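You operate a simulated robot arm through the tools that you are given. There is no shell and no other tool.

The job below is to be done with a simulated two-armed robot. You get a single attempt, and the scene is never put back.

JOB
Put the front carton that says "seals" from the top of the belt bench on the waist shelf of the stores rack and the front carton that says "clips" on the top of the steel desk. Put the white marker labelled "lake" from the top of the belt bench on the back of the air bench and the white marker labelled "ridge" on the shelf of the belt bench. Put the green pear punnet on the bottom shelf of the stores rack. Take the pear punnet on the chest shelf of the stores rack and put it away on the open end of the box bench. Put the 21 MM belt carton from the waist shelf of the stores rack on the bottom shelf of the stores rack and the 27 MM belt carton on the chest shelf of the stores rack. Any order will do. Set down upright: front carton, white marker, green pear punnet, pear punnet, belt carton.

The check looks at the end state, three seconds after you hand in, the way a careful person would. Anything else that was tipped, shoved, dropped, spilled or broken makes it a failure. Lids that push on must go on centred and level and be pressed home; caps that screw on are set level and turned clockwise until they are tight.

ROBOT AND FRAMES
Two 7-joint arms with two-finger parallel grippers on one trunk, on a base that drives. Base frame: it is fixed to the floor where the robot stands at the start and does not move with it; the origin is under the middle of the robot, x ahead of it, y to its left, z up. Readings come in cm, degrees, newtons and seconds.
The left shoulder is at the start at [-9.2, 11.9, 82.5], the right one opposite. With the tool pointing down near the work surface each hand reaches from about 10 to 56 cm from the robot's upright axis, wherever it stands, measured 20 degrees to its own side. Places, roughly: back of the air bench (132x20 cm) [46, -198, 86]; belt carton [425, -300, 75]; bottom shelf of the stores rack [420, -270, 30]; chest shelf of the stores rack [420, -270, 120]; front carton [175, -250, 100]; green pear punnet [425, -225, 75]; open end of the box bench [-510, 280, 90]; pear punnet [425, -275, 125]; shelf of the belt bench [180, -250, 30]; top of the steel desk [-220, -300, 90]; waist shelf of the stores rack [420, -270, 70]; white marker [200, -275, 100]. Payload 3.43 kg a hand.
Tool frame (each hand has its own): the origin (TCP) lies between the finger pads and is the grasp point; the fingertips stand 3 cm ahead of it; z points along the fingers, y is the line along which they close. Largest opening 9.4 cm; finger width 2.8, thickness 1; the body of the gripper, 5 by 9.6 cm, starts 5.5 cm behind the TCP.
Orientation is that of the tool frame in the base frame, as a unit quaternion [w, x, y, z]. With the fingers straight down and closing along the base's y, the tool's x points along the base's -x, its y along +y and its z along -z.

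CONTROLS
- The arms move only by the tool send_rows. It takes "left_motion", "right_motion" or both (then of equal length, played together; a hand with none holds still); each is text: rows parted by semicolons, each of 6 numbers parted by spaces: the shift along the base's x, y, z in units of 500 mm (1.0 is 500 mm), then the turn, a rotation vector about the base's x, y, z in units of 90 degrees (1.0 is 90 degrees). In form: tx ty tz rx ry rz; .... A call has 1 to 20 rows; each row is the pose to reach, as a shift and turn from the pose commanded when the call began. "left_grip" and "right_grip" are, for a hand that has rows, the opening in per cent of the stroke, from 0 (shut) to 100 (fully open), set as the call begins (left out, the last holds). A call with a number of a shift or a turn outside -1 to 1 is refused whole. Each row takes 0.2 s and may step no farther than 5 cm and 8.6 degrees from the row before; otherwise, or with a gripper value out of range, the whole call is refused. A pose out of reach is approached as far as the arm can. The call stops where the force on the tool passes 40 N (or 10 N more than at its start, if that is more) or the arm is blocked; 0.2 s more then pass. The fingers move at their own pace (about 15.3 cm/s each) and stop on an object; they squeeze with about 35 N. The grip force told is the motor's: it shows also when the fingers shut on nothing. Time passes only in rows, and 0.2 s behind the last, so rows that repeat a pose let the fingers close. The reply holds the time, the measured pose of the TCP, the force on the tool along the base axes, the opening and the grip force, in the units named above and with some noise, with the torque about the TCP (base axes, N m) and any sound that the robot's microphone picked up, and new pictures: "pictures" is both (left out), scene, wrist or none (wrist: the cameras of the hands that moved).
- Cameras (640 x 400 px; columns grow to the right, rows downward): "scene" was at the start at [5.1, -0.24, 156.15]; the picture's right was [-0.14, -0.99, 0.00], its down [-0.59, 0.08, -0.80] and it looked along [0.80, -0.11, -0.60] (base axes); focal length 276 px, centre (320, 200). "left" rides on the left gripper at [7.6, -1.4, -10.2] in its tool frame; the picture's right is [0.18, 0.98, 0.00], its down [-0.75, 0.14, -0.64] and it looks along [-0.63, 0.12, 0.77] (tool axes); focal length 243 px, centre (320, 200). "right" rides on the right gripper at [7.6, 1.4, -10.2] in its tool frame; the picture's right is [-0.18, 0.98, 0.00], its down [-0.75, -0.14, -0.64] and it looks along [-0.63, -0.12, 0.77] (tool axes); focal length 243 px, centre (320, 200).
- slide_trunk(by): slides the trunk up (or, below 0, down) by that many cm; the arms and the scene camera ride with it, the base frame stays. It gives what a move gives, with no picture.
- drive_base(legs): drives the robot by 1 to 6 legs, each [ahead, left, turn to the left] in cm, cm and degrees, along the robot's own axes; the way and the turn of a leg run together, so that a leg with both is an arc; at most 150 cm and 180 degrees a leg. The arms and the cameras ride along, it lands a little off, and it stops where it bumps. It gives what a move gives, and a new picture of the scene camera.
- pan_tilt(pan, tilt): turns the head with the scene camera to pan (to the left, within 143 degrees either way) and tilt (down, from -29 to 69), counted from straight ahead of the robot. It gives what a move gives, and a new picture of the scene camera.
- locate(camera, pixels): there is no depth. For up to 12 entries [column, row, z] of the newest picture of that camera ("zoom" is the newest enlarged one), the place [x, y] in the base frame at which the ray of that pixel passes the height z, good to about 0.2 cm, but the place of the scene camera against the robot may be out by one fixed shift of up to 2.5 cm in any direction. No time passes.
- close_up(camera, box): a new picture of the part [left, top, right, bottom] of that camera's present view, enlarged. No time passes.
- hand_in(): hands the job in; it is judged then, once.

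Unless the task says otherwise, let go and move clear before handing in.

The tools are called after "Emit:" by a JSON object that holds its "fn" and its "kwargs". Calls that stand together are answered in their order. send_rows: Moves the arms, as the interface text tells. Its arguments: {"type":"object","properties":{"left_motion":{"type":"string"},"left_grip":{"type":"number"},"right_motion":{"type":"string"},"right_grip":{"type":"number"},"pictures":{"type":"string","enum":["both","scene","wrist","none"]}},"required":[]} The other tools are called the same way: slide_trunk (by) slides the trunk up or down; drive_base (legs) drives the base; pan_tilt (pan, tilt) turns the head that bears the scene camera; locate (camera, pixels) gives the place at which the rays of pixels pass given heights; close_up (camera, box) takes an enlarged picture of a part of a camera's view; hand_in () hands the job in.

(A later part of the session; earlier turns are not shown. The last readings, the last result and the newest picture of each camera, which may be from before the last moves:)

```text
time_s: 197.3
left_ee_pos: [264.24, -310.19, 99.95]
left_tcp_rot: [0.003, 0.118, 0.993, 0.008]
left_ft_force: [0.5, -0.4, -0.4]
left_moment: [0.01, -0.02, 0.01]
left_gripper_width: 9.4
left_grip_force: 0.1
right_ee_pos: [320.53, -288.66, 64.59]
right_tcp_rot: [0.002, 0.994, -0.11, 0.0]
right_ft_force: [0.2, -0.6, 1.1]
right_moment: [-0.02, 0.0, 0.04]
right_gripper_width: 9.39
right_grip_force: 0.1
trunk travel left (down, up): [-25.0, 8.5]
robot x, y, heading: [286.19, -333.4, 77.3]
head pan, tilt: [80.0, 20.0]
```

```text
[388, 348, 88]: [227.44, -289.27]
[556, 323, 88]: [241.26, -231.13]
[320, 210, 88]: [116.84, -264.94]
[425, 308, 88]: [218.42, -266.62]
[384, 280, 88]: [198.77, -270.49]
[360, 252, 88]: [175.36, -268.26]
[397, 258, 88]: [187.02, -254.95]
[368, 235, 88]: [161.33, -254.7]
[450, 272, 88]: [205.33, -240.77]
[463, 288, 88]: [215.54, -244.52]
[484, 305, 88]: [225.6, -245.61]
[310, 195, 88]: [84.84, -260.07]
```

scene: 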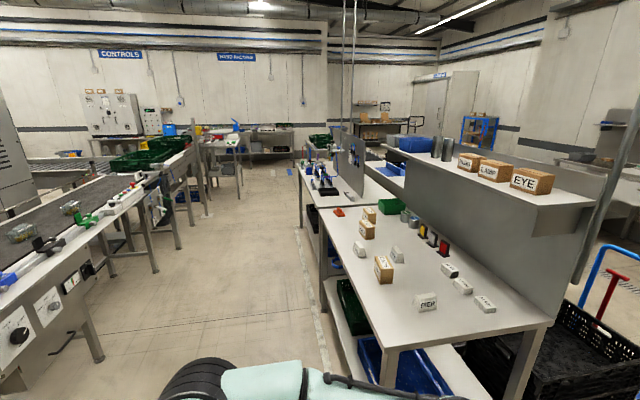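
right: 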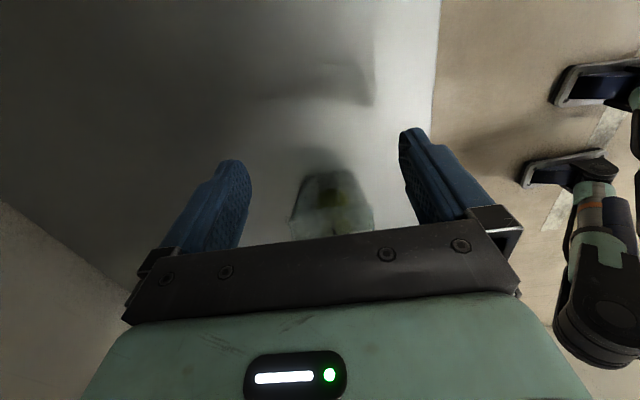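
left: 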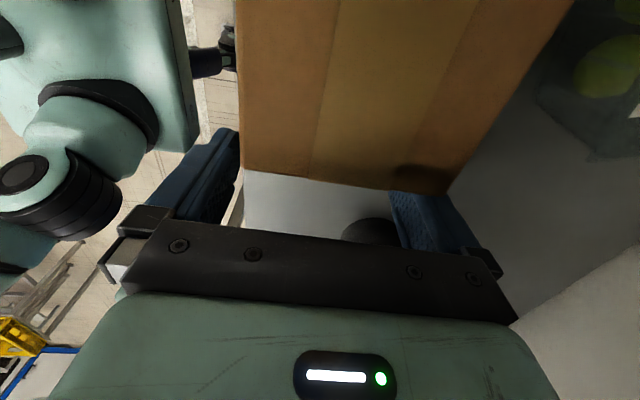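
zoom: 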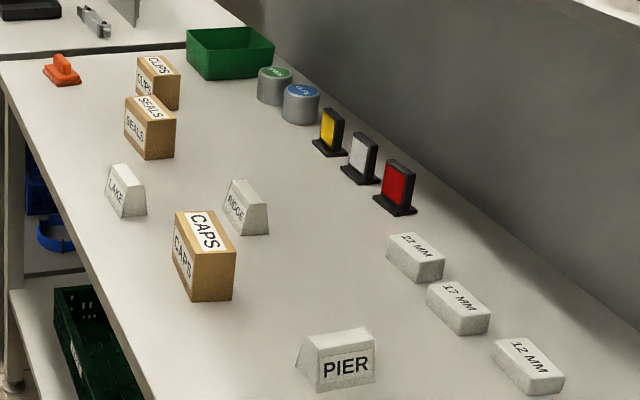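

The labels read CLIPS, SEALS, CAPS cartons; LAKE, RIDGE, PIER markers. The bench is turned like the rack, and I check the corridor's width between it and the machine on the left.

Emit:
{"fn": "locate", "kwargs": {"camera": "scene", "pixels": [[97, 360, 0], [180, 246, 0], [155, 272, 0], [242, 185, 0], [18, 398, 0], [325, 315, 0], [303, 255, 0], [108, 255, 85], [20, 330, 85]]}}

Emit:
{"fn": "pan_tilt", "kwargs": {"pan": 110, "tilt": 30}}

```text
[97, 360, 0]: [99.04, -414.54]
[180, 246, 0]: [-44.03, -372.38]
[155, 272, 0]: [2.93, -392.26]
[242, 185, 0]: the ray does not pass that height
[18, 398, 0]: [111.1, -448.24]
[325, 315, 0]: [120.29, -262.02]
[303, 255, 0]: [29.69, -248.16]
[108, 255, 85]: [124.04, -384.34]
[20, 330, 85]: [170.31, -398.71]
```

```text
time_s: 198.3
left_ee_pos: [264.09, -310.15, 99.9]
left_tcp_rot: [0.003, 0.119, 0.993, 0.009]
left_ft_force: [0.5, -0.4, -0.2]
left_moment: [-0.01, 0.01, 0.04]
left_gripper_width: 9.39
left_grip_force: 0.1
right_ee_pos: [320.61, -288.55, 64.61]
right_tcp_rot: [0.002, 0.994, -0.11, 0.0]
right_ft_force: [0.4, 0.1, -0.6]
right_moment: [0.0, -0.02, 0.0]
right_gripper_width: 9.41
right_grip_force: 0.1
trunk travel left (down, up): [-25.0, 8.5]
robot x, y, heading: [286.36, -333.28, 77.0]
head pan, tilt: [110.0, 30.0]
```

scene: 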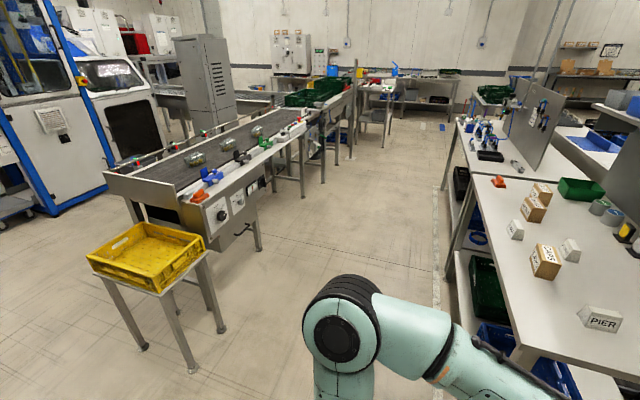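

The corridor is ~110 cm wide. I bring both hands in to a neutral pose (turning both tools back to close sideways), then drive left along the bench.

Emit:
{"fn": "send_rows", "kwargs": {"left_motion": "0.018 0.01 0.01 0 0 0.09; 0.036 0.02 0.02 0 0 0.18; 0.054 0.03 0.03 0 0 0.27; 0.072 0.04 0.04 0 0 0.36; 0.09 0.05 0.05 0 0 0.45; 0.108 0.06 0.06 0 0 0.54; 0.126 0.07 0.07 0 0 0.63; 0.144 0.08 0.08 0 0 0.72; 0.162 0.09 0.09 0 0 0.81; 0.18 0.1 0.1 0 0 0.9; 0.2 0.11 0.1 0 0 0.98; 0.21 0.116 0.1 0 0 1.0", "right_motion": "-0.018 -0.04 0.066 0 0 -0.09; -0.036 -0.08 0.133 0 0 -0.18; -0.054 -0.12 0.2 0 0 -0.27; -0.072 -0.16 0.266 0 0 -0.36; -0.09 -0.2 0.333 0 0 -0.45; -0.108 -0.24 0.4 0 0 -0.54; -0.126 -0.28 0.466 0 0 -0.63; -0.144 -0.32 0.533 0 0 -0.72; -0.162 -0.36 0.6 0 0 -0.81; -0.18 -0.4 0.666 0 0 -0.9; -0.198 -0.44 0.733 0 0 -0.98; -0.215 -0.484 0.8 0 0 -1.0", "pictures": "none"}}

Emit:
{"fn": "drive_base", "kwargs": {"legs": [[-8, 60, 0], [-4, 64, 0]]}}

Emit:
{"fn": "pan_tilt", "kwargs": {"pan": 0, "tilt": 35}}

```text
time_s: 200.9
left_ee_pos: [274.65, -304.47, 104.93]
left_tcp_rot: [-0.004, -0.617, 0.787, 0.009]
left_ft_force: [-0.9, -0.3, 0.6]
left_moment: [-0.01, -0.01, 0.03]
left_gripper_width: 9.38
left_grip_force: 0.0
right_ee_pos: [309.61, -313.17, 104.67]
right_tcp_rot: [-0.001, -0.625, 0.781, 0.0]
right_ft_force: [0.0, 0.0, 0.1]
right_moment: [0.01, 0.0, 0.01]
right_gripper_width: 9.4
right_grip_force: 0.1
trunk travel left (down, up): [-25.0, 8.5]
robot x, y, heading: [286.3, -333.7, 77.0]
head pan, tilt: [110.0, 30.0]
```

```text
time_s: 212.3
left_ee_pos: [150.86, -288.38, 104.87]
left_tcp_rot: [-0.004, -0.617, 0.787, 0.008]
left_ft_force: [-0.2, 0.0, -0.2]
left_moment: [0.0, 0.0, 0.03]
left_gripper_width: 9.38
left_grip_force: 0.0
right_ee_pos: [185.77, -296.89, 104.61]
right_tcp_rot: [-0.001, -0.625, 0.781, 0.002]
right_ft_force: [-0.2, 0.3, -0.2]
right_moment: [-0.01, -0.04, -0.01]
right_gripper_width: 9.37
right_grip_force: 0.1
trunk travel left (down, up): [-25.0, 8.5]
robot x, y, heading: [162.51, -316.93, 76.9]
head pan, tilt: [110.0, 30.0]
```

scene: 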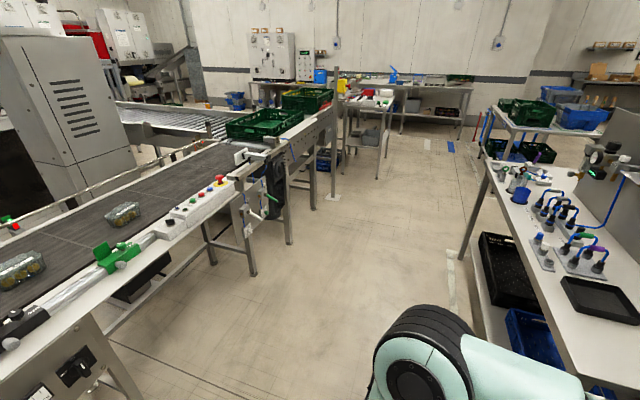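

```text
time_s: 214.2
left_ee_pos: [150.88, -288.13, 104.87]
left_tcp_rot: [-0.002, -0.616, 0.788, 0.009]
left_ft_force: [0.3, 0.1, 0.1]
left_moment: [0.03, 0.02, -0.04]
left_gripper_width: 9.39
left_grip_force: 0.0
right_ee_pos: [185.71, -296.81, 104.59]
right_tcp_rot: [-0.001, -0.625, 0.781, 0.002]
right_ft_force: [-0.3, -0.2, 0.0]
right_moment: [0.02, -0.01, 0.0]
right_gripper_width: 9.42
right_grip_force: 0.0
trunk travel left (down, up): [-25.0, 8.5]
robot x, y, heading: [162.48, -317.06, 77.0]
head pan, tilt: [0.0, 35.0]
```

scene: 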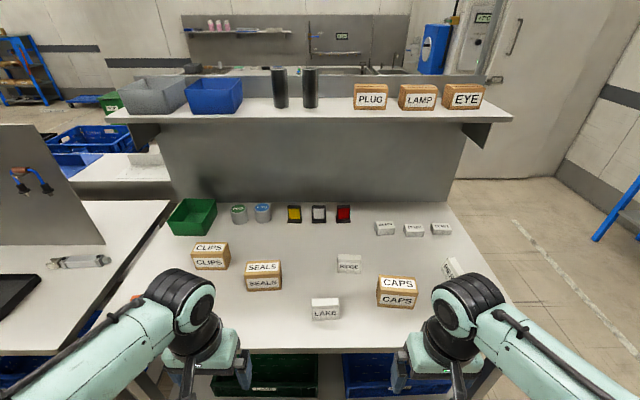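

Great view: CLIPS (210,257), SEALS (263,275), LAKE (326,308), RIDGE (349,263), CAPS (397,291). I drive 16 cm closer so everything is within reach, hands staying above at z≈105.

Emit:
{"fn": "drive_base", "kwargs": {"legs": [[16, 0, 0]]}}

Emit:
{"fn": "pan_tilt", "kwargs": {"pan": 0, "tilt": 50}}

Emit:
{"fn": "close_up", "kwargs": {"camera": "scene", "box": [160, 60, 480, 260]}}

Emit:
{"fn": "send_rows", "kwargs": {"left_motion": "0 0 0 0 0 0", "right_motion": "0 0 0 0 0 0", "pictures": "wrist"}}

```text
time_s: 215.6
left_ee_pos: [154.29, -272.76, 104.84]
left_tcp_rot: [-0.004, -0.617, 0.787, 0.009]
left_ft_force: [-0.2, 0.3, 0.3]
left_moment: [-0.02, 0.0, 0.0]
left_gripper_width: 9.37
left_grip_force: 0.0
right_ee_pos: [189.24, -281.44, 104.55]
right_tcp_rot: [-0.001, -0.625, 0.781, 0.001]
right_ft_force: [-0.1, 0.0, -1.3]
right_moment: [-0.03, -0.03, -0.01]
right_gripper_width: 9.42
right_grip_force: 0.0
trunk travel left (down, up): [-25.0, 8.5]
robot x, y, heading: [165.93, -302.04, 76.9]
head pan, tilt: [0.0, 35.0]
```

scene: 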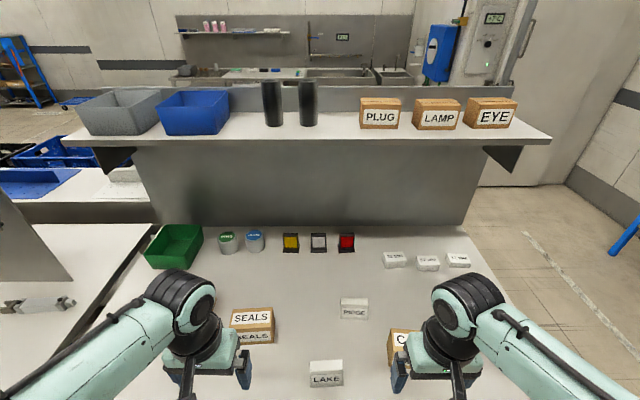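

```text
time_s: 216.4
left_ee_pos: [154.42, -272.87, 104.8]
left_tcp_rot: [-0.004, -0.617, 0.787, 0.009]
left_ft_force: [0.0, -0.2, 0.2]
left_moment: [-0.02, -0.01, -0.03]
left_gripper_width: 9.39
left_grip_force: 0.0
right_ee_pos: [189.36, -281.39, 104.6]
right_tcp_rot: [-0.001, -0.624, 0.781, 0.001]
right_ft_force: [-0.1, -0.4, -0.5]
right_moment: [0.0, -0.02, 0.02]
right_gripper_width: 9.39
right_grip_force: 0.0
trunk travel left (down, up): [-25.0, 8.5]
robot x, y, heading: [166.24, -301.83, 76.9]
head pan, tilt: [0.0, 50.0]
```

scene: 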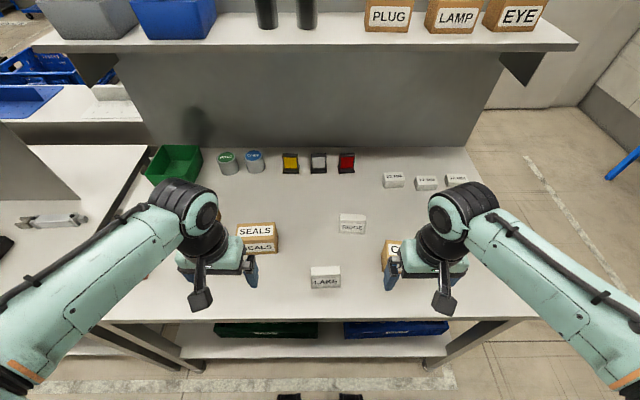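

```text
2.00 times, centred on (320, 160) of scene
```

zoom: 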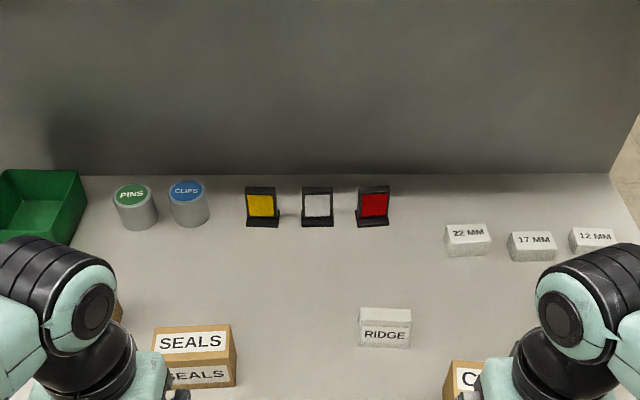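

```text
time_s: 216.8
left_ee_pos: [154.37, -272.87, 104.89]
left_tcp_rot: [-0.003, -0.617, 0.787, 0.009]
left_ft_force: [0.0, 0.2, -0.5]
left_moment: [0.0, 0.0, -0.02]
left_gripper_width: 9.41
left_grip_force: 0.1
right_ee_pos: [189.22, -281.43, 104.54]
right_tcp_rot: [-0.001, -0.625, 0.781, 0.001]
right_ft_force: [0.7, 0.0, -0.3]
right_moment: [0.02, 0.02, 0.04]
right_gripper_width: 9.4
right_grip_force: 0.2
trunk travel left (down, up): [-25.0, 8.5]
robot x, y, heading: [165.8, -302.32, 77.0]
head pan, tilt: [0.0, 50.0]
```

right: 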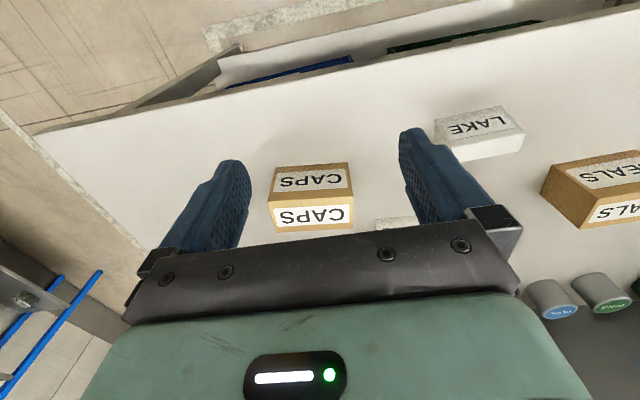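
left: 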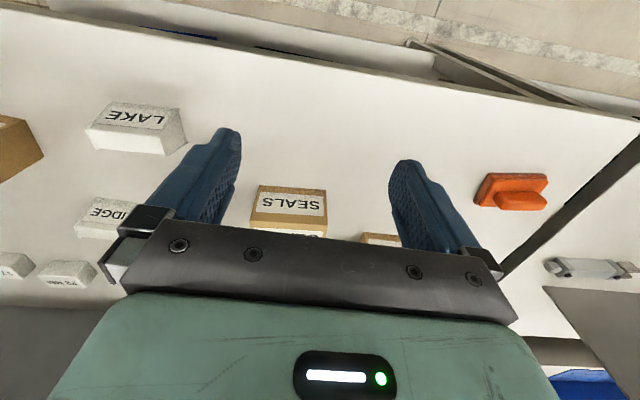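

Both wrist cameras see the LAKE marker; I use its near bottom edge in both to triangulate the bench height.

Emit:
{"fn": "locate", "kwargs": {"camera": "right", "pixels": [[436, 119, 84], [436, 119, 88], [436, 119, 92], [500, 107, 84], [500, 107, 88], [500, 107, 92]]}}

Emit:
{"fn": "locate", "kwargs": {"camera": "left", "pixels": [[108, 102, 84], [108, 102, 88], [108, 102, 92], [178, 108, 84], [178, 108, 88], [178, 108, 92]]}}

Emit:
{"fn": "close_up", "kwargs": {"camera": "right", "box": [400, 80, 560, 180]}}

Emit:
{"fn": "close_up", "kwargs": {"camera": "left", "box": [60, 80, 220, 180]}}

```text
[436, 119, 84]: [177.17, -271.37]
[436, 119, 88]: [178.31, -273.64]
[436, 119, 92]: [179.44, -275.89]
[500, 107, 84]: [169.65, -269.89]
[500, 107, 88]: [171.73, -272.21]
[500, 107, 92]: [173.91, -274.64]
```

```text
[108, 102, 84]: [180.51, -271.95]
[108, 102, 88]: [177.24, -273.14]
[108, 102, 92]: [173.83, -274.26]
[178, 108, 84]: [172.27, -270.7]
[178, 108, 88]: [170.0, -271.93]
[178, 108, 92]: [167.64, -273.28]
```

```text
4.00 times, centred on (480, 130) of right
```

zoom: 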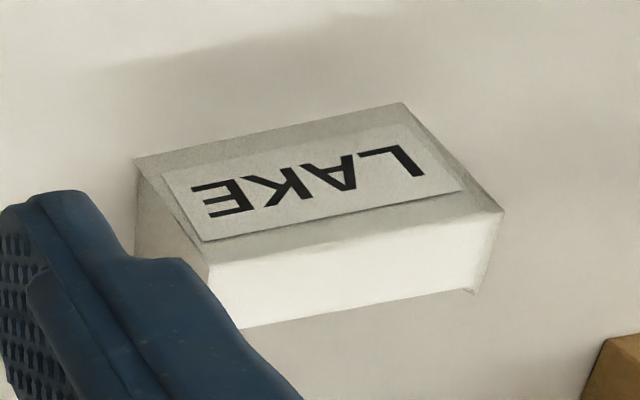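

```text
4.00 times, centred on (140, 130) of left
```

zoom: 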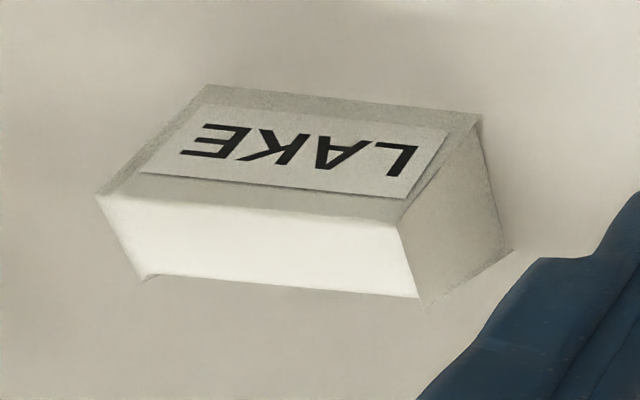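

The bench top is at z≈86.7 and markers are 7.1 cm wide, so they can be gripped sideways. I calibrate the scene camera on LAKE and locate RIDGE, SEALS and CLIPS.

Emit:
{"fn": "locate", "kwargs": {"camera": "scene", "pixels": [[312, 289, 86.7], [341, 288, 86.7], [339, 234, 86.7], [366, 234, 86.7], [242, 253, 86.7], [279, 252, 86.7], [340, 221, 91]]}}

Emit:
{"fn": "locate", "kwargs": {"camera": "left", "pixels": [[187, 142, 86.7], [180, 110, 86.7], [108, 102, 86.7], [75, 228, 86.7], [95, 198, 86.7], [135, 203, 86.7]]}}

Emit:
{"fn": "close_up", "kwargs": {"camera": "scene", "box": [220, 200, 380, 300]}}

```text
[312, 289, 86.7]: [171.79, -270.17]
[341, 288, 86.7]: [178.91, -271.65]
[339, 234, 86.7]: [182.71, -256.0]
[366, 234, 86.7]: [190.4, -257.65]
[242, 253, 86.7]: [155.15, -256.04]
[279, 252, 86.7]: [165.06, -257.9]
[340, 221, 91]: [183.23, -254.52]
```

```text
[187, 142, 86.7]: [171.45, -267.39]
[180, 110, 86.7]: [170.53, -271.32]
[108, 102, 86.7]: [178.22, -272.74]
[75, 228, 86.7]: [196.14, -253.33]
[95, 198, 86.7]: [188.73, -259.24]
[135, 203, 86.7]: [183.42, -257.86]
```

```text
4.00 times, centred on (300, 250) of scene
```

zoom: 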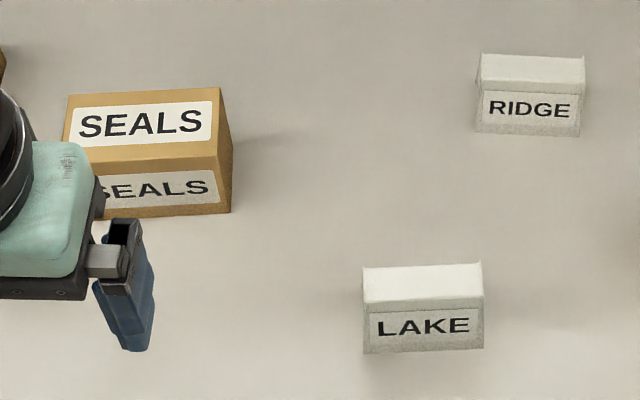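

LAKE calibrates the scene camera (about +0.8,+1.2 cm off). RIDGE's centre is near (186.1,-256.2); I move the right hand above it at z≈104.

Emit:
{"fn": "send_rows", "kwargs": {"right_motion": "-0.01 0.084 0 0 0 0; -0.02 0.168 0 0 0 0; -0.03 0.252 0 0 0 0; -0.04 0.336 0 0 0 0; -0.05 0.42 0 0 0 0; -0.062 0.5 0 0 0 0; -0.062 0.5 -0.09 0 0 0; -0.062 0.5 -0.09 0 0 0", "pictures": "wrist"}}

Emit:
{"fn": "close_up", "kwargs": {"camera": "right", "box": [160, 50, 480, 250]}}

```text
time_s: 218.6
left_ee_pos: [154.33, -272.74, 104.86]
left_tcp_rot: [-0.003, -0.617, 0.787, 0.008]
left_ft_force: [0.2, 0.1, 0.3]
left_moment: [0.0, -0.04, -0.04]
left_gripper_width: 9.41
left_grip_force: 0.0
right_ee_pos: [186.06, -256.39, 100.26]
right_tcp_rot: [-0.002, -0.625, 0.781, 0.0]
right_ft_force: [-0.3, 0.4, 0.4]
right_moment: [-0.03, -0.02, -0.02]
right_gripper_width: 9.4
right_grip_force: 0.1
trunk travel left (down, up): [-25.0, 8.5]
robot x, y, heading: [165.82, -301.97, 76.9]
head pan, tilt: [0.0, 50.0]
```

right: 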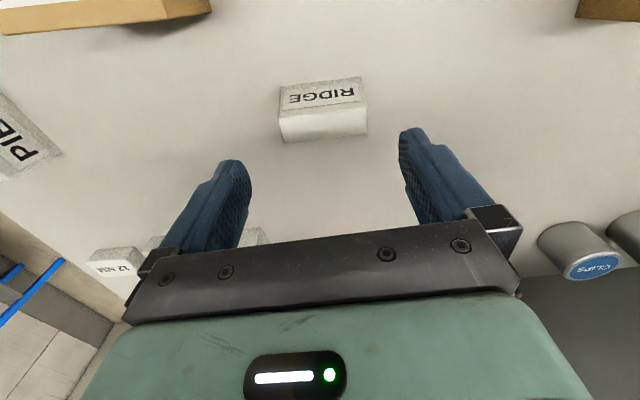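

```text
2.00 times, centred on (320, 150) of right
```

zoom: 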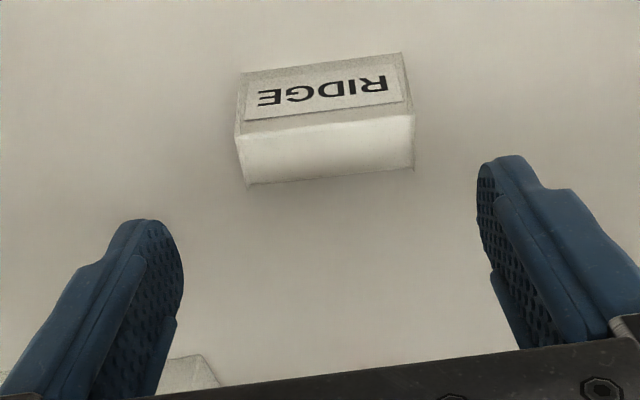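

Emit:
{"fn": "locate", "kwargs": {"camera": "zoom", "pixels": [[238, 72, 86.7], [403, 54, 86.7], [247, 184, 91], [414, 166, 91], [237, 132, 91], [414, 115, 91], [247, 184, 87], [414, 166, 87]]}}

```text
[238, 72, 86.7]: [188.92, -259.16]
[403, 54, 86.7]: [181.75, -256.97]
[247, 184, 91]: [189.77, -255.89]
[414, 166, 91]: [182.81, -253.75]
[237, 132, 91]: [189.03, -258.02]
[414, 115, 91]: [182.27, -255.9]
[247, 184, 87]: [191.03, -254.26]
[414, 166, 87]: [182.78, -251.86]
```

RIDGE is 7.3 cm wide, rotated 4° from the tool. I rotate slightly and descend to TCP z≈90.2, then close.

Emit:
{"fn": "send_rows", "kwargs": {"right_motion": "-0.004 0.002 -0.06 0 0 -0.02; -0.004 0.002 -0.12 0 0 -0.042; -0.004 0.002 -0.17 0 0 -0.042; -0.004 0.002 -0.2 0 0 -0.042; -0.004 0.002 -0.2 0 0 -0.042", "pictures": "wrist"}}

```text
time_s: 219.8
left_ee_pos: [154.37, -272.81, 104.82]
left_tcp_rot: [-0.004, -0.617, 0.787, 0.009]
left_ft_force: [0.6, 0.2, -0.2]
left_moment: [0.0, -0.02, 0.01]
left_gripper_width: 9.42
left_grip_force: 0.1
right_ee_pos: [185.96, -256.35, 90.2]
right_tcp_rot: [-0.001, -0.598, 0.802, 0.001]
right_ft_force: [1.2, 0.2, 0.2]
right_moment: [0.01, 0.0, 0.0]
right_gripper_width: 9.38
right_grip_force: 0.0
trunk travel left (down, up): [-25.0, 8.5]
robot x, y, heading: [166.1, -301.59, 77.0]
head pan, tilt: [0.0, 50.0]
```

right: 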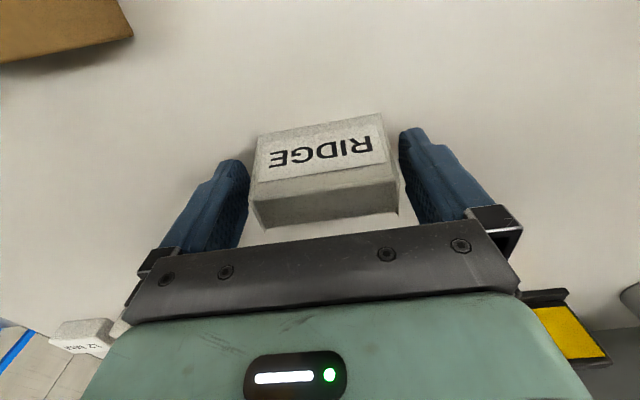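

RIDGE is between the fingers and parallel. I close and lift.

Emit:
{"fn": "send_rows", "kwargs": {"right_motion": "0 0 0 0 0 0; 0 0 0 0 0 0; 0 0 0 0 0 0; 0 0 0.04 0 0 0; 0 0 0.1 0 0 0; 0 0 0.2 0 0 0; 0 0 0.28 0 0 0; 0 0 0.28 0 0 0", "right_grip": 40, "pictures": "wrist"}}

```text
time_s: 221.6
left_ee_pos: [154.26, -272.9, 104.83]
left_tcp_rot: [-0.003, -0.617, 0.787, 0.009]
left_ft_force: [0.2, 0.2, -0.3]
left_moment: [-0.06, 0.0, 0.01]
left_gripper_width: 9.39
left_grip_force: 0.0
right_ee_pos: [185.87, -256.46, 103.93]
right_tcp_rot: [-0.001, -0.599, 0.801, 0.0]
right_ft_force: [0.4, -0.6, -0.6]
right_moment: [0.02, -0.01, -0.03]
right_gripper_width: 7.52
right_grip_force: 35.0
trunk travel left (down, up): [-25.0, 8.5]
robot x, y, heading: [165.93, -301.64, 77.3]
head pan, tilt: [0.0, 50.0]
```

right: 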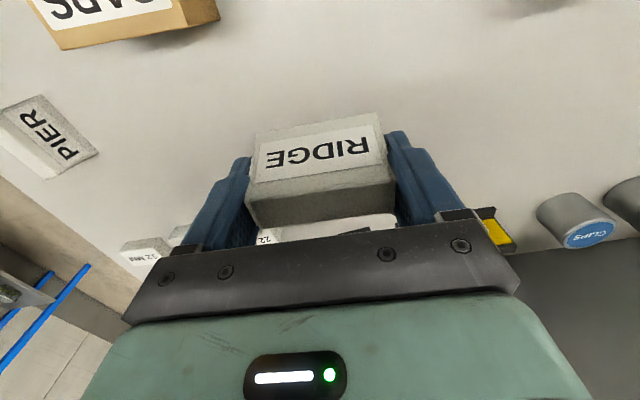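

RIDGE is held (7.52 cm). I swing the right hand back to its side, and move the left hand above LAKE at the same time.

Emit:
{"fn": "send_rows", "kwargs": {"right_motion": "0 0 0.06 0 0 0; 0.02 -0.06 0.12 0 0 0; 0.05 -0.14 0.12 0 0 0; 0.08 -0.22 0.12 0 0 0; 0.11 -0.3 0.12 0 0 0; 0.14 -0.38 0.12 0 0 0; 0.164 -0.448 0.12 0 0 0; 0.164 -0.448 0.12 0 0 0", "left_motion": "0 0 0 0 0 0; 0 0 0 0 0 0; 0.07 0.01 0 -0.008 0.004 0; 0.14 0.02 0 -0.011 0.005 0; 0.21 0.03 0 -0.011 0.005 0; 0.28 0.04 0 -0.011 0.005 0; 0.35 0.05 0 -0.011 0.005 0; 0.41 0.054 -0.05 -0.011 0.005 0", "pictures": "both"}}

```text
time_s: 223.4
left_ee_pos: [175.02, -269.94, 102.48]
left_tcp_rot: [-0.013, -0.617, 0.787, 0.004]
left_ft_force: [0.5, 0.7, -0.6]
left_moment: [-0.01, -0.01, -0.01]
left_gripper_width: 9.43
left_grip_force: 0.0
right_ee_pos: [194.09, -278.71, 110.06]
right_tcp_rot: [-0.001, -0.599, 0.801, 0.001]
right_ft_force: [-0.4, 0.1, -1.0]
right_moment: [0.0, -0.02, 0.02]
right_gripper_width: 7.51
right_grip_force: 35.2
right hand out of reach, approached as far as the arm can: row 1, 2
trunk travel left (down, up): [-25.0, 8.5]
robot x, y, heading: [166.32, -301.67, 77.2]
head pan, tilt: [0.0, 50.0]
```

scene: 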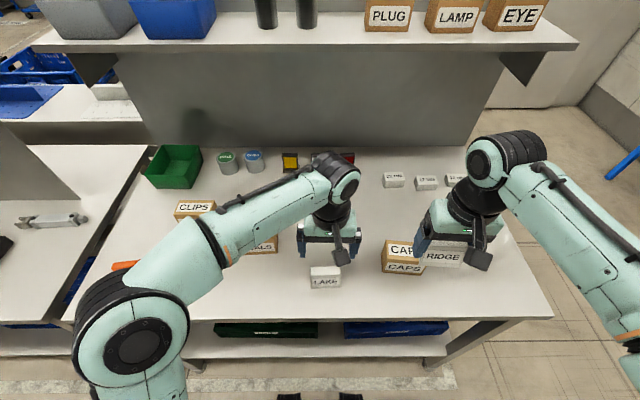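
right: 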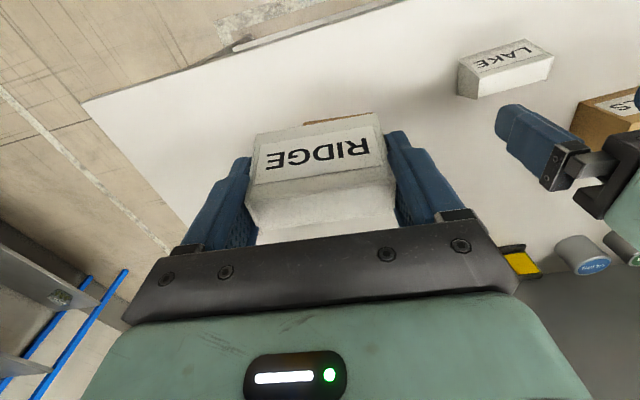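
left: 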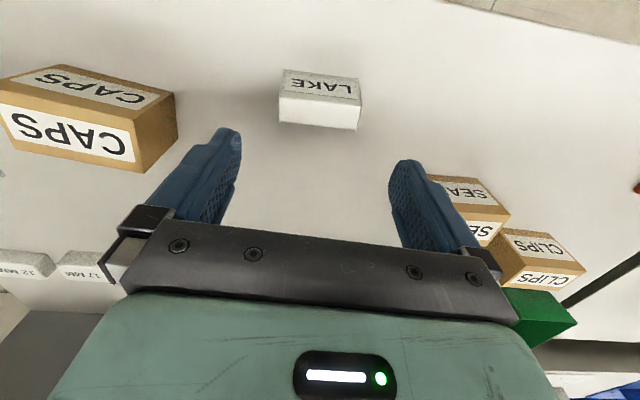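

The left hand is over LAKE. I refine its position and fix the tool's 1.5° tilt.

Emit:
{"fn": "close_up", "kwargs": {"camera": "left", "box": [240, 40, 400, 140]}}

Emit:
{"fn": "locate", "kwargs": {"camera": "left", "pixels": [[283, 69, 86.7], [360, 78, 86.7], [279, 122, 91], [357, 131, 91]]}}

```text
4.00 times, centred on (320, 90) of left
```

zoom: 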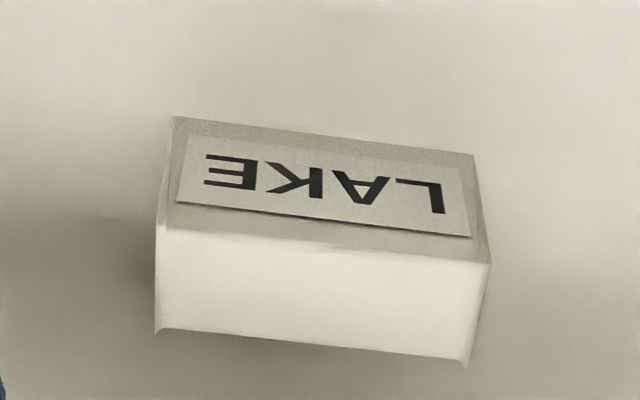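

```text
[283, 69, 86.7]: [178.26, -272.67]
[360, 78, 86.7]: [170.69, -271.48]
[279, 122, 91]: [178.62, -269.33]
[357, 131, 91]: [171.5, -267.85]
```

Emit:
{"fn": "send_rows", "kwargs": {"left_motion": "-0.005 -0.008 -0.05 0.006 -0.016 0.018; -0.005 -0.008 -0.12 0.006 -0.016 0.037; -0.005 -0.008 -0.19 0.006 -0.016 0.037; -0.005 -0.008 -0.246 0.006 -0.016 0.037; -0.005 -0.008 -0.246 0.006 -0.016 0.037", "pictures": "wrist"}}

```text
time_s: 224.6
left_ee_pos: [174.66, -270.4, 90.08]
left_tcp_rot: [0.0, -0.64, 0.769, 0.0]
left_ft_force: [0.2, -0.2, 0.8]
left_moment: [0.04, 0.02, -0.03]
left_gripper_width: 9.42
left_grip_force: 0.1
right_ee_pos: [194.01, -278.77, 110.07]
right_tcp_rot: [-0.001, -0.599, 0.801, 0.001]
right_ft_force: [0.4, 0.4, -0.1]
right_moment: [0.01, 0.0, 0.02]
right_gripper_width: 7.52
right_grip_force: 35.1
trunk travel left (down, up): [-25.0, 8.5]
robot x, y, heading: [166.03, -301.44, 77.0]
head pan, tilt: [0.0, 50.0]
```

left: 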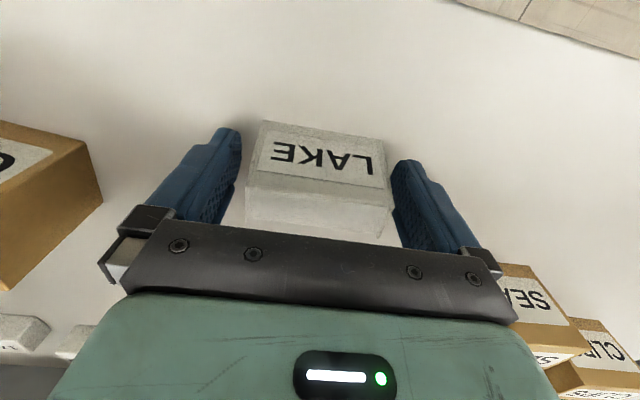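

LAKE is centred between the left fingers. I close and lift it.

Emit:
{"fn": "send_rows", "kwargs": {"left_motion": "0 0 0 0 0 0; 0 0 0 0 0 0; 0 0 0 0 0 0; 0 0 0.04 0 0 0; 0 0 0.1 0 0 0; 0 0 0.2 0 0 0; 0 0 0.3 0 0 0; 0 0 0.3 0 0 0", "left_grip": 40, "pictures": "wrist"}}

```text
time_s: 226.4
left_ee_pos: [174.55, -270.4, 105.06]
left_tcp_rot: [0.0, -0.64, 0.769, 0.0]
left_ft_force: [0.2, 0.9, -1.6]
left_moment: [-0.04, 0.0, 0.0]
left_gripper_width: 7.5
left_grip_force: 35.1
right_ee_pos: [194.02, -278.68, 109.99]
right_tcp_rot: [-0.001, -0.599, 0.8, 0.001]
right_ft_force: [-0.4, -0.3, -0.3]
right_moment: [0.0, -0.03, -0.06]
right_gripper_width: 7.51
right_grip_force: 35.2
trunk travel left (down, up): [-25.0, 8.5]
robot x, y, heading: [166.2, -301.75, 77.4]
head pan, tilt: [0.0, 50.0]
```

left: 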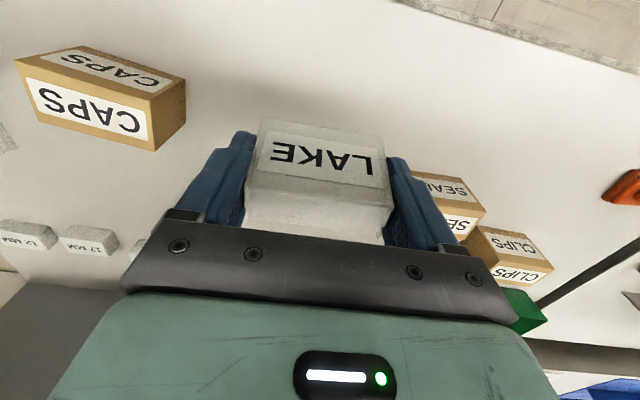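

Both markers are held. I back up 35 cm to look at the belt bench's lower shelf for free space for RIDGE.

Emit:
{"fn": "drive_base", "kwargs": {"legs": [[-35, 0, 0]]}}

Emit:
{"fn": "slide_trunk", "kwargs": {"by": -25}}

Emit:
{"fn": "pan_tilt", "kwargs": {"pan": 0, "tilt": 45}}

```text
time_s: 228.7
left_ee_pos: [166.56, -304.54, 105.1]
left_tcp_rot: [-0.001, -0.64, 0.769, 0.0]
left_ft_force: [-0.6, -0.6, -0.2]
left_moment: [0.05, 0.01, 0.01]
left_gripper_width: 7.51
left_grip_force: 34.7
right_ee_pos: [186.21, -313.05, 110.12]
right_tcp_rot: [-0.001, -0.599, 0.801, 0.001]
right_ft_force: [-0.7, 0.0, 0.1]
right_moment: [-0.01, -0.01, 0.02]
right_gripper_width: 7.5
right_grip_force: 35.0
trunk travel left (down, up): [-25.0, 8.5]
robot x, y, heading: [157.99, -335.87, 77.2]
head pan, tilt: [0.0, 50.0]
```

scene: 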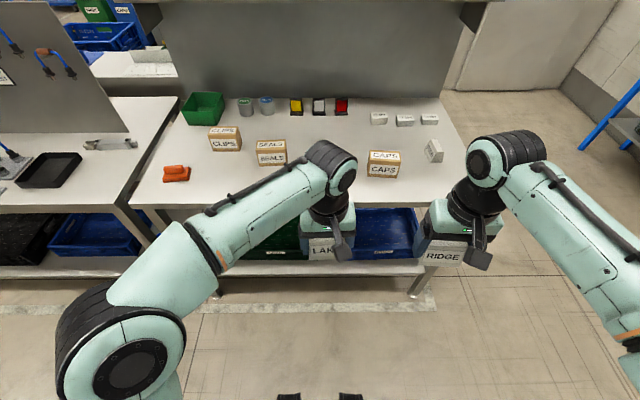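

```text
time_s: 231.2
left_ee_pos: [166.75, -304.49, 80.05]
left_tcp_rot: [0.0, -0.64, 0.769, -0.001]
left_ft_force: [-0.2, 0.3, -0.4]
left_moment: [-0.02, 0.01, 0.01]
left_gripper_width: 7.51
left_grip_force: 35.1
right_ee_pos: [186.25, -312.95, 84.99]
right_tcp_rot: [-0.001, -0.599, 0.801, 0.001]
right_ft_force: [-0.3, 0.1, -0.8]
right_moment: [0.04, -0.01, -0.05]
right_gripper_width: 7.51
right_grip_force: 35.3
trunk travel left (down, up): [0.0, 33.5]
robot x, y, heading: [158.27, -335.84, 76.9]
head pan, tilt: [0.0, 50.0]
```

```text
time_s: 231.9
left_ee_pos: [166.6, -304.5, 80.05]
left_tcp_rot: [0.0, -0.64, 0.768, 0.0]
left_ft_force: [0.2, 0.1, -1.1]
left_moment: [0.0, 0.01, 0.01]
left_gripper_width: 7.53
left_grip_force: 35.1
right_ee_pos: [186.14, -312.95, 85.01]
right_tcp_rot: [-0.001, -0.6, 0.8, 0.001]
right_ft_force: [-0.4, -0.4, -0.5]
right_moment: [-0.03, -0.02, -0.01]
right_gripper_width: 7.52
right_grip_force: 35.3
trunk travel left (down, up): [0.0, 33.5]
robot x, y, heading: [157.83, -335.64, 76.9]
head pan, tilt: [0.0, 45.0]
```

scene: 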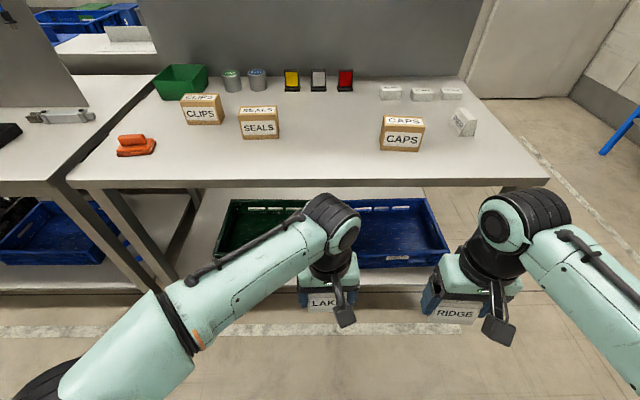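

The left arm hides the shelf; I move it aside to the left.

Emit:
{"fn": "send_rows", "kwargs": {"left_motion": "-0.08 0 0.02 0 0 0; -0.16 -0.002 0.04 0 0 0; -0.24 -0.004 0.06 0 0 0; -0.32 -0.006 0.08 0 0 0; -0.41 -0.008 0.08 0 0 0; -0.41 -0.008 0.08 0 0 0", "right_motion": "0.04 -0.02 0 0 0 0; 0.08 -0.04 0 0 0 0; 0.12 -0.05 0 0 0 0; 0.16 -0.06 0 0 0 0; 0.16 -0.06 0 0 0 0; 0.16 -0.06 0 0 0 0", "pictures": "scene"}}

Emit:
{"fn": "close_up", "kwargs": {"camera": "scene", "box": [150, 170, 510, 395]}}

```text
time_s: 233.3
left_ee_pos: [146.25, -305.04, 84.04]
left_tcp_rot: [0.0, -0.639, 0.769, 0.001]
left_ft_force: [-0.3, 0.0, -1.0]
left_moment: [-0.01, -0.02, 0.04]
left_gripper_width: 7.51
left_grip_force: 34.9
right_ee_pos: [194.23, -315.82, 85.01]
right_tcp_rot: [-0.002, -0.599, 0.801, 0.001]
right_ft_force: [-0.5, 0.3, -0.2]
right_moment: [0.0, -0.01, 0.02]
right_gripper_width: 7.52
right_grip_force: 35.0
trunk travel left (down, up): [0.0, 33.5]
robot x, y, heading: [157.7, -335.54, 76.9]
head pan, tilt: [0.0, 45.0]
```

scene: 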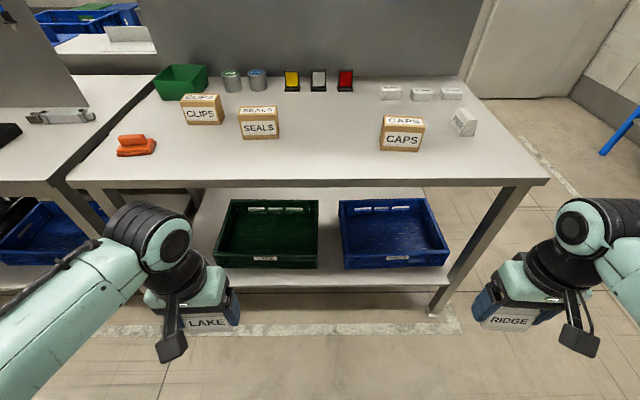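

```text
1.78 times, centred on (330, 282) of scene
```

zoom: 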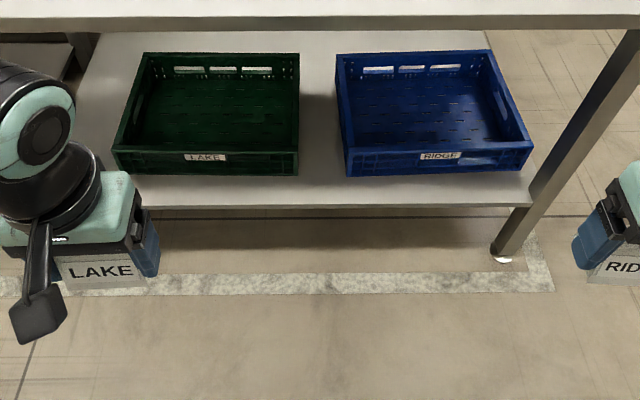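

The crates on the shelf are labelled LAKE (green) and RIDGE (blue); the marker belongs on the shelf itself. I measure the free gap between the crates and the front strip.

Emit:
{"fn": "locate", "kwargs": {"camera": "zoom", "pixels": [[299, 172, 30], [347, 174, 30], [300, 100, 38], [335, 100, 38], [320, 204, 30], [530, 203, 30], [115, 170, 30], [533, 170, 30], [320, 35, 30], [487, 32, 30], [320, 100, 30], [320, 16, 84]]}}

```text
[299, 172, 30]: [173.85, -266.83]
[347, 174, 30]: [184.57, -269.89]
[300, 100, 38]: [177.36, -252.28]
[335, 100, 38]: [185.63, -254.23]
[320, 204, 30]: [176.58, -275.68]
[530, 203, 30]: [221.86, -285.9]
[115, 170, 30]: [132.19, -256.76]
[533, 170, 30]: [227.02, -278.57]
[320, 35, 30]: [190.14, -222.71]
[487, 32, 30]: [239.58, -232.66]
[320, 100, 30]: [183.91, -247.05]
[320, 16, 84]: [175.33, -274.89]
```

The gap between the crates is 11 cm wide with a 7 cm front strip, so RIDGE fits at about (178.6,-271.1). I drive 18 cm closer and lower the right hand in front of the shelf.

Emit:
{"fn": "drive_base", "kwargs": {"legs": [[18, 0, 0]]}}

Emit:
{"fn": "send_rows", "kwargs": {"right_motion": "-0.04 0.0127 -0.08 0 0 0; -0.08 0.0254 -0.16 0 0 0; -0.12 0.038 -0.24 0 0 0; -0.16 0.051 -0.32 0 0 0; -0.2 0.063 -0.4 0 0 0; -0.24 0.076 -0.48 0 0 0; -0.28 0.089 -0.56 0 0 0; -0.32 0.101 -0.64 0 0 0; -0.36 0.114 -0.72 0 0 0; -0.4 0.127 -0.8 0 0 0; -0.44 0.14 -0.88 0 0 0; -0.478 0.152 -0.94 0 0 0; -0.478 0.152 -0.94 0 0 0", "pictures": "both"}}

```text
time_s: 234.8
left_ee_pos: [150.18, -287.11, 84.01]
left_tcp_rot: [-0.001, -0.64, 0.768, 0.0]
left_ft_force: [-0.4, -0.2, -0.4]
left_moment: [-0.01, 0.01, 0.0]
left_gripper_width: 7.53
left_grip_force: 34.9
right_ee_pos: [198.25, -297.79, 84.92]
right_tcp_rot: [-0.002, -0.6, 0.8, 0.001]
right_ft_force: [-0.4, -0.2, 0.0]
right_moment: [-0.01, 0.06, 0.0]
right_gripper_width: 7.49
right_grip_force: 34.4
trunk travel left (down, up): [0.0, 33.5]
robot x, y, heading: [162.32, -318.23, 77.1]
head pan, tilt: [0.0, 45.0]
```

scene: 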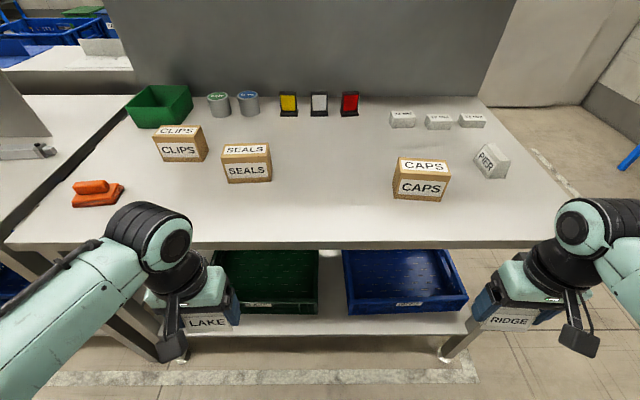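

```text
time_s: 237.6
left_ee_pos: [150.15, -287.16, 84.12]
left_tcp_rot: [0.001, -0.64, 0.768, 0.0]
left_ft_force: [0.5, -0.2, -0.5]
left_moment: [0.04, 0.0, -0.01]
left_gripper_width: 7.49
left_grip_force: 35.4
right_ee_pos: [174.2, -290.37, 37.76]
right_tcp_rot: [-0.001, -0.6, 0.8, 0.002]
right_ft_force: [-0.1, -1.1, -1.4]
right_moment: [0.04, 0.02, -0.03]
right_gripper_width: 7.54
right_grip_force: 35.4
trunk travel left (down, up): [0.0, 33.5]
robot x, y, heading: [161.95, -318.3, 77.1]
head pan, tilt: [0.0, 45.0]
```

scene: 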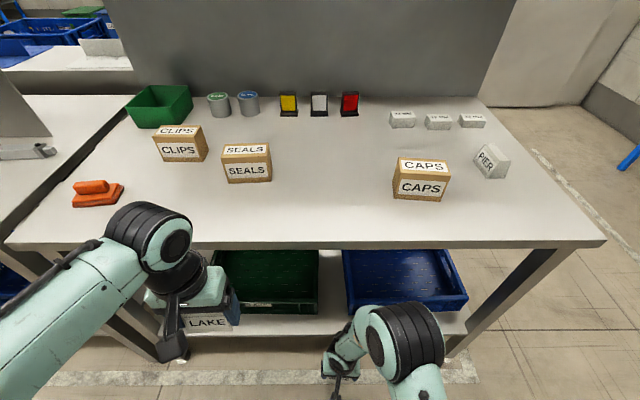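
right: 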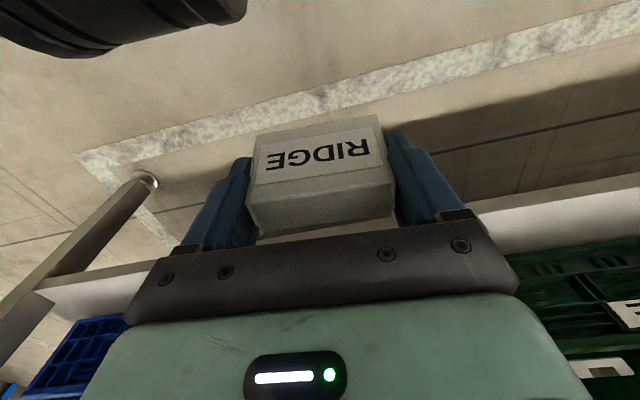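

RIDGE is low in front of the shelf. I move it 12 cm toward the shelf and look again.

Emit:
{"fn": "send_rows", "kwargs": {"right_motion": "0.018 0.08 0 0 0 0; 0.036 0.16 0 0 0 0; 0.054 0.234 0 0 0 0; 0.054 0.234 0 0 0 0", "pictures": "both"}}

Emit:
{"fn": "locate", "kwargs": {"camera": "right", "pixels": [[150, 240, 30], [500, 200, 30], [530, 190, 30]]}}

```text
time_s: 238.6
left_ee_pos: [150.28, -287.27, 84.04]
left_tcp_rot: [0.0, -0.64, 0.768, 0.0]
left_ft_force: [0.5, -0.5, -0.8]
left_moment: [0.01, 0.02, 0.01]
left_gripper_width: 7.53
left_grip_force: 35.2
right_ee_pos: [177.05, -278.7, 38.1]
right_tcp_rot: [-0.001, -0.6, 0.8, 0.001]
right_ft_force: [0.0, 0.2, -0.8]
right_moment: [0.02, 0.0, 0.0]
right_gripper_width: 7.52
right_grip_force: 35.1
trunk travel left (down, up): [0.0, 33.5]
robot x, y, heading: [162.16, -317.78, 77.1]
head pan, tilt: [0.0, 45.0]
```

scene: 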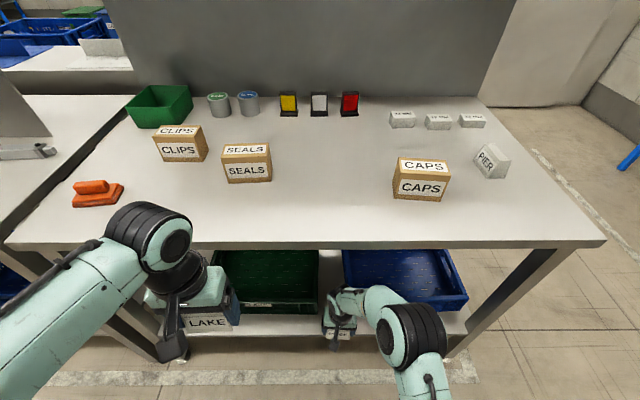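
right: 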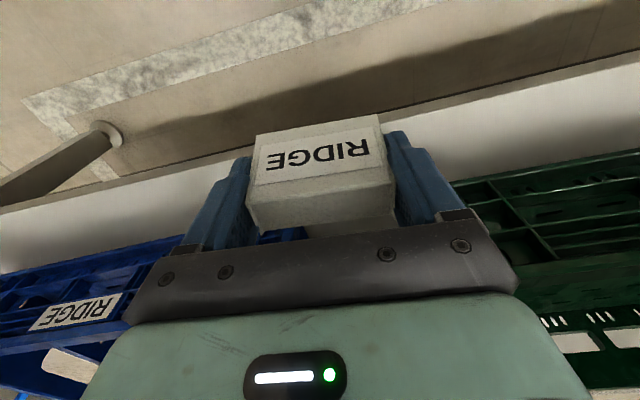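

```text
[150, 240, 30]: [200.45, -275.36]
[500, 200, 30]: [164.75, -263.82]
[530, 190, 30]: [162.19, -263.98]
```

Emit:
{"fn": "close_up", "kwargs": {"camera": "right", "box": [80, 80, 560, 300]}}

Emit:
{"fn": "locate", "kwargs": {"camera": "right", "pixels": [[500, 107, 30], [100, 190, 30], [452, 182, 30], [180, 236, 30], [300, 228, 30], [620, 153, 30], [60, 258, 30]]}}

```text
1.33 times, centred on (320, 190) of right
```

zoom: 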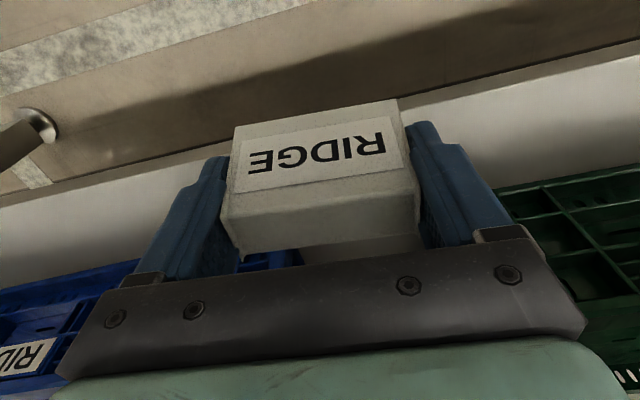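

```text
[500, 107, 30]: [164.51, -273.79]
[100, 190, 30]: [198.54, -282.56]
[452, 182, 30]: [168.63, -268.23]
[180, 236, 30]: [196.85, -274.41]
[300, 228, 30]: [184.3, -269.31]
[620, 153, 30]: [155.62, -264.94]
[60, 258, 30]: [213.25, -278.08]
```

The strip in front of the crates runs from y≈-277.3 to -270.1 at x≈178. I move RIDGE to (178.4,-272.6) and lower it gently.

Emit:
{"fn": "send_rows", "kwargs": {"right_motion": "0.014 0.06 0 0 0 0; 0.027 0.121 0 0 0 0; 0.027 0.121 -0.03 0 0 0; 0.027 0.121 -0.06 0 0 0; 0.027 0.121 -0.07 0 0 0; 0.027 0.121 -0.076 0 0 0; 0.027 0.121 -0.082 0 0 0; 0.027 0.121 -0.088 0 0 0; 0.027 0.121 -0.094 0 0 0; 0.027 0.121 -0.1 0 0 0; 0.027 0.121 -0.106 0 0 0; 0.027 0.121 -0.112 0 0 0", "pictures": "wrist"}}

```text
time_s: 239.9
left_ee_pos: [150.11, -287.21, 84.06]
left_tcp_rot: [0.001, -0.64, 0.769, 0.0]
left_ft_force: [0.5, 0.4, -1.0]
left_moment: [0.0, 0.02, -0.01]
left_gripper_width: 7.53
left_grip_force: 35.0
right_ee_pos: [178.38, -272.24, 34.97]
right_tcp_rot: [0.001, -0.598, 0.801, 0.004]
right_ft_force: [-1.2, -2.4, 12.9]
right_moment: [0.03, -0.67, -0.16]
right_gripper_width: 7.54
right_grip_force: 35.2
trunk travel left (down, up): [0.0, 33.5]
robot x, y, heading: [161.77, -318.12, 76.9]
head pan, tilt: [0.0, 45.0]
stopped in row 6 (right hand): the force on the tool passed its limit at 44 N (the readings are from after the stop); the commanded pose is now the measured one
```

right: 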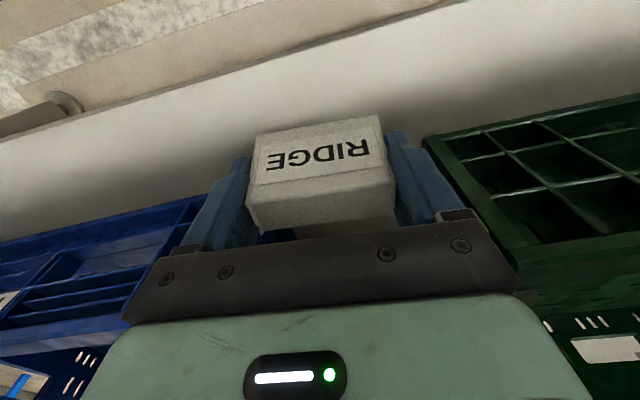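

Contact at TCP z 35.0. Before opening I check how close the fingers are to the crates' rims.

Emit:
{"fn": "close_up", "kwargs": {"camera": "right", "box": [120, 80, 520, 330]}}

Emit:
{"fn": "locate", "kwargs": {"camera": "right", "pixels": [[100, 218, 42], [180, 200, 42], [424, 140, 42], [500, 122, 42], [100, 218, 31], [424, 140, 31], [640, 95, 42], [100, 119, 31.5], [400, 15, 31.5]]}}

```text
1.60 times, centred on (320, 205) of right
```

zoom: 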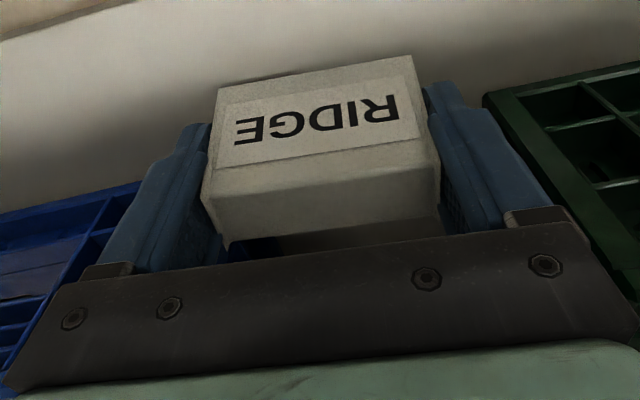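

```text
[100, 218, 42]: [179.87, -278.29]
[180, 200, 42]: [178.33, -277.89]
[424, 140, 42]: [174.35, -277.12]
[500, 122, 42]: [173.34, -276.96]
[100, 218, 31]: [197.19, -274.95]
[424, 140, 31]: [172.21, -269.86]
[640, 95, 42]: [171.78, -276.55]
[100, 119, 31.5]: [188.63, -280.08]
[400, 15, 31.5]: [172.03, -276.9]
```

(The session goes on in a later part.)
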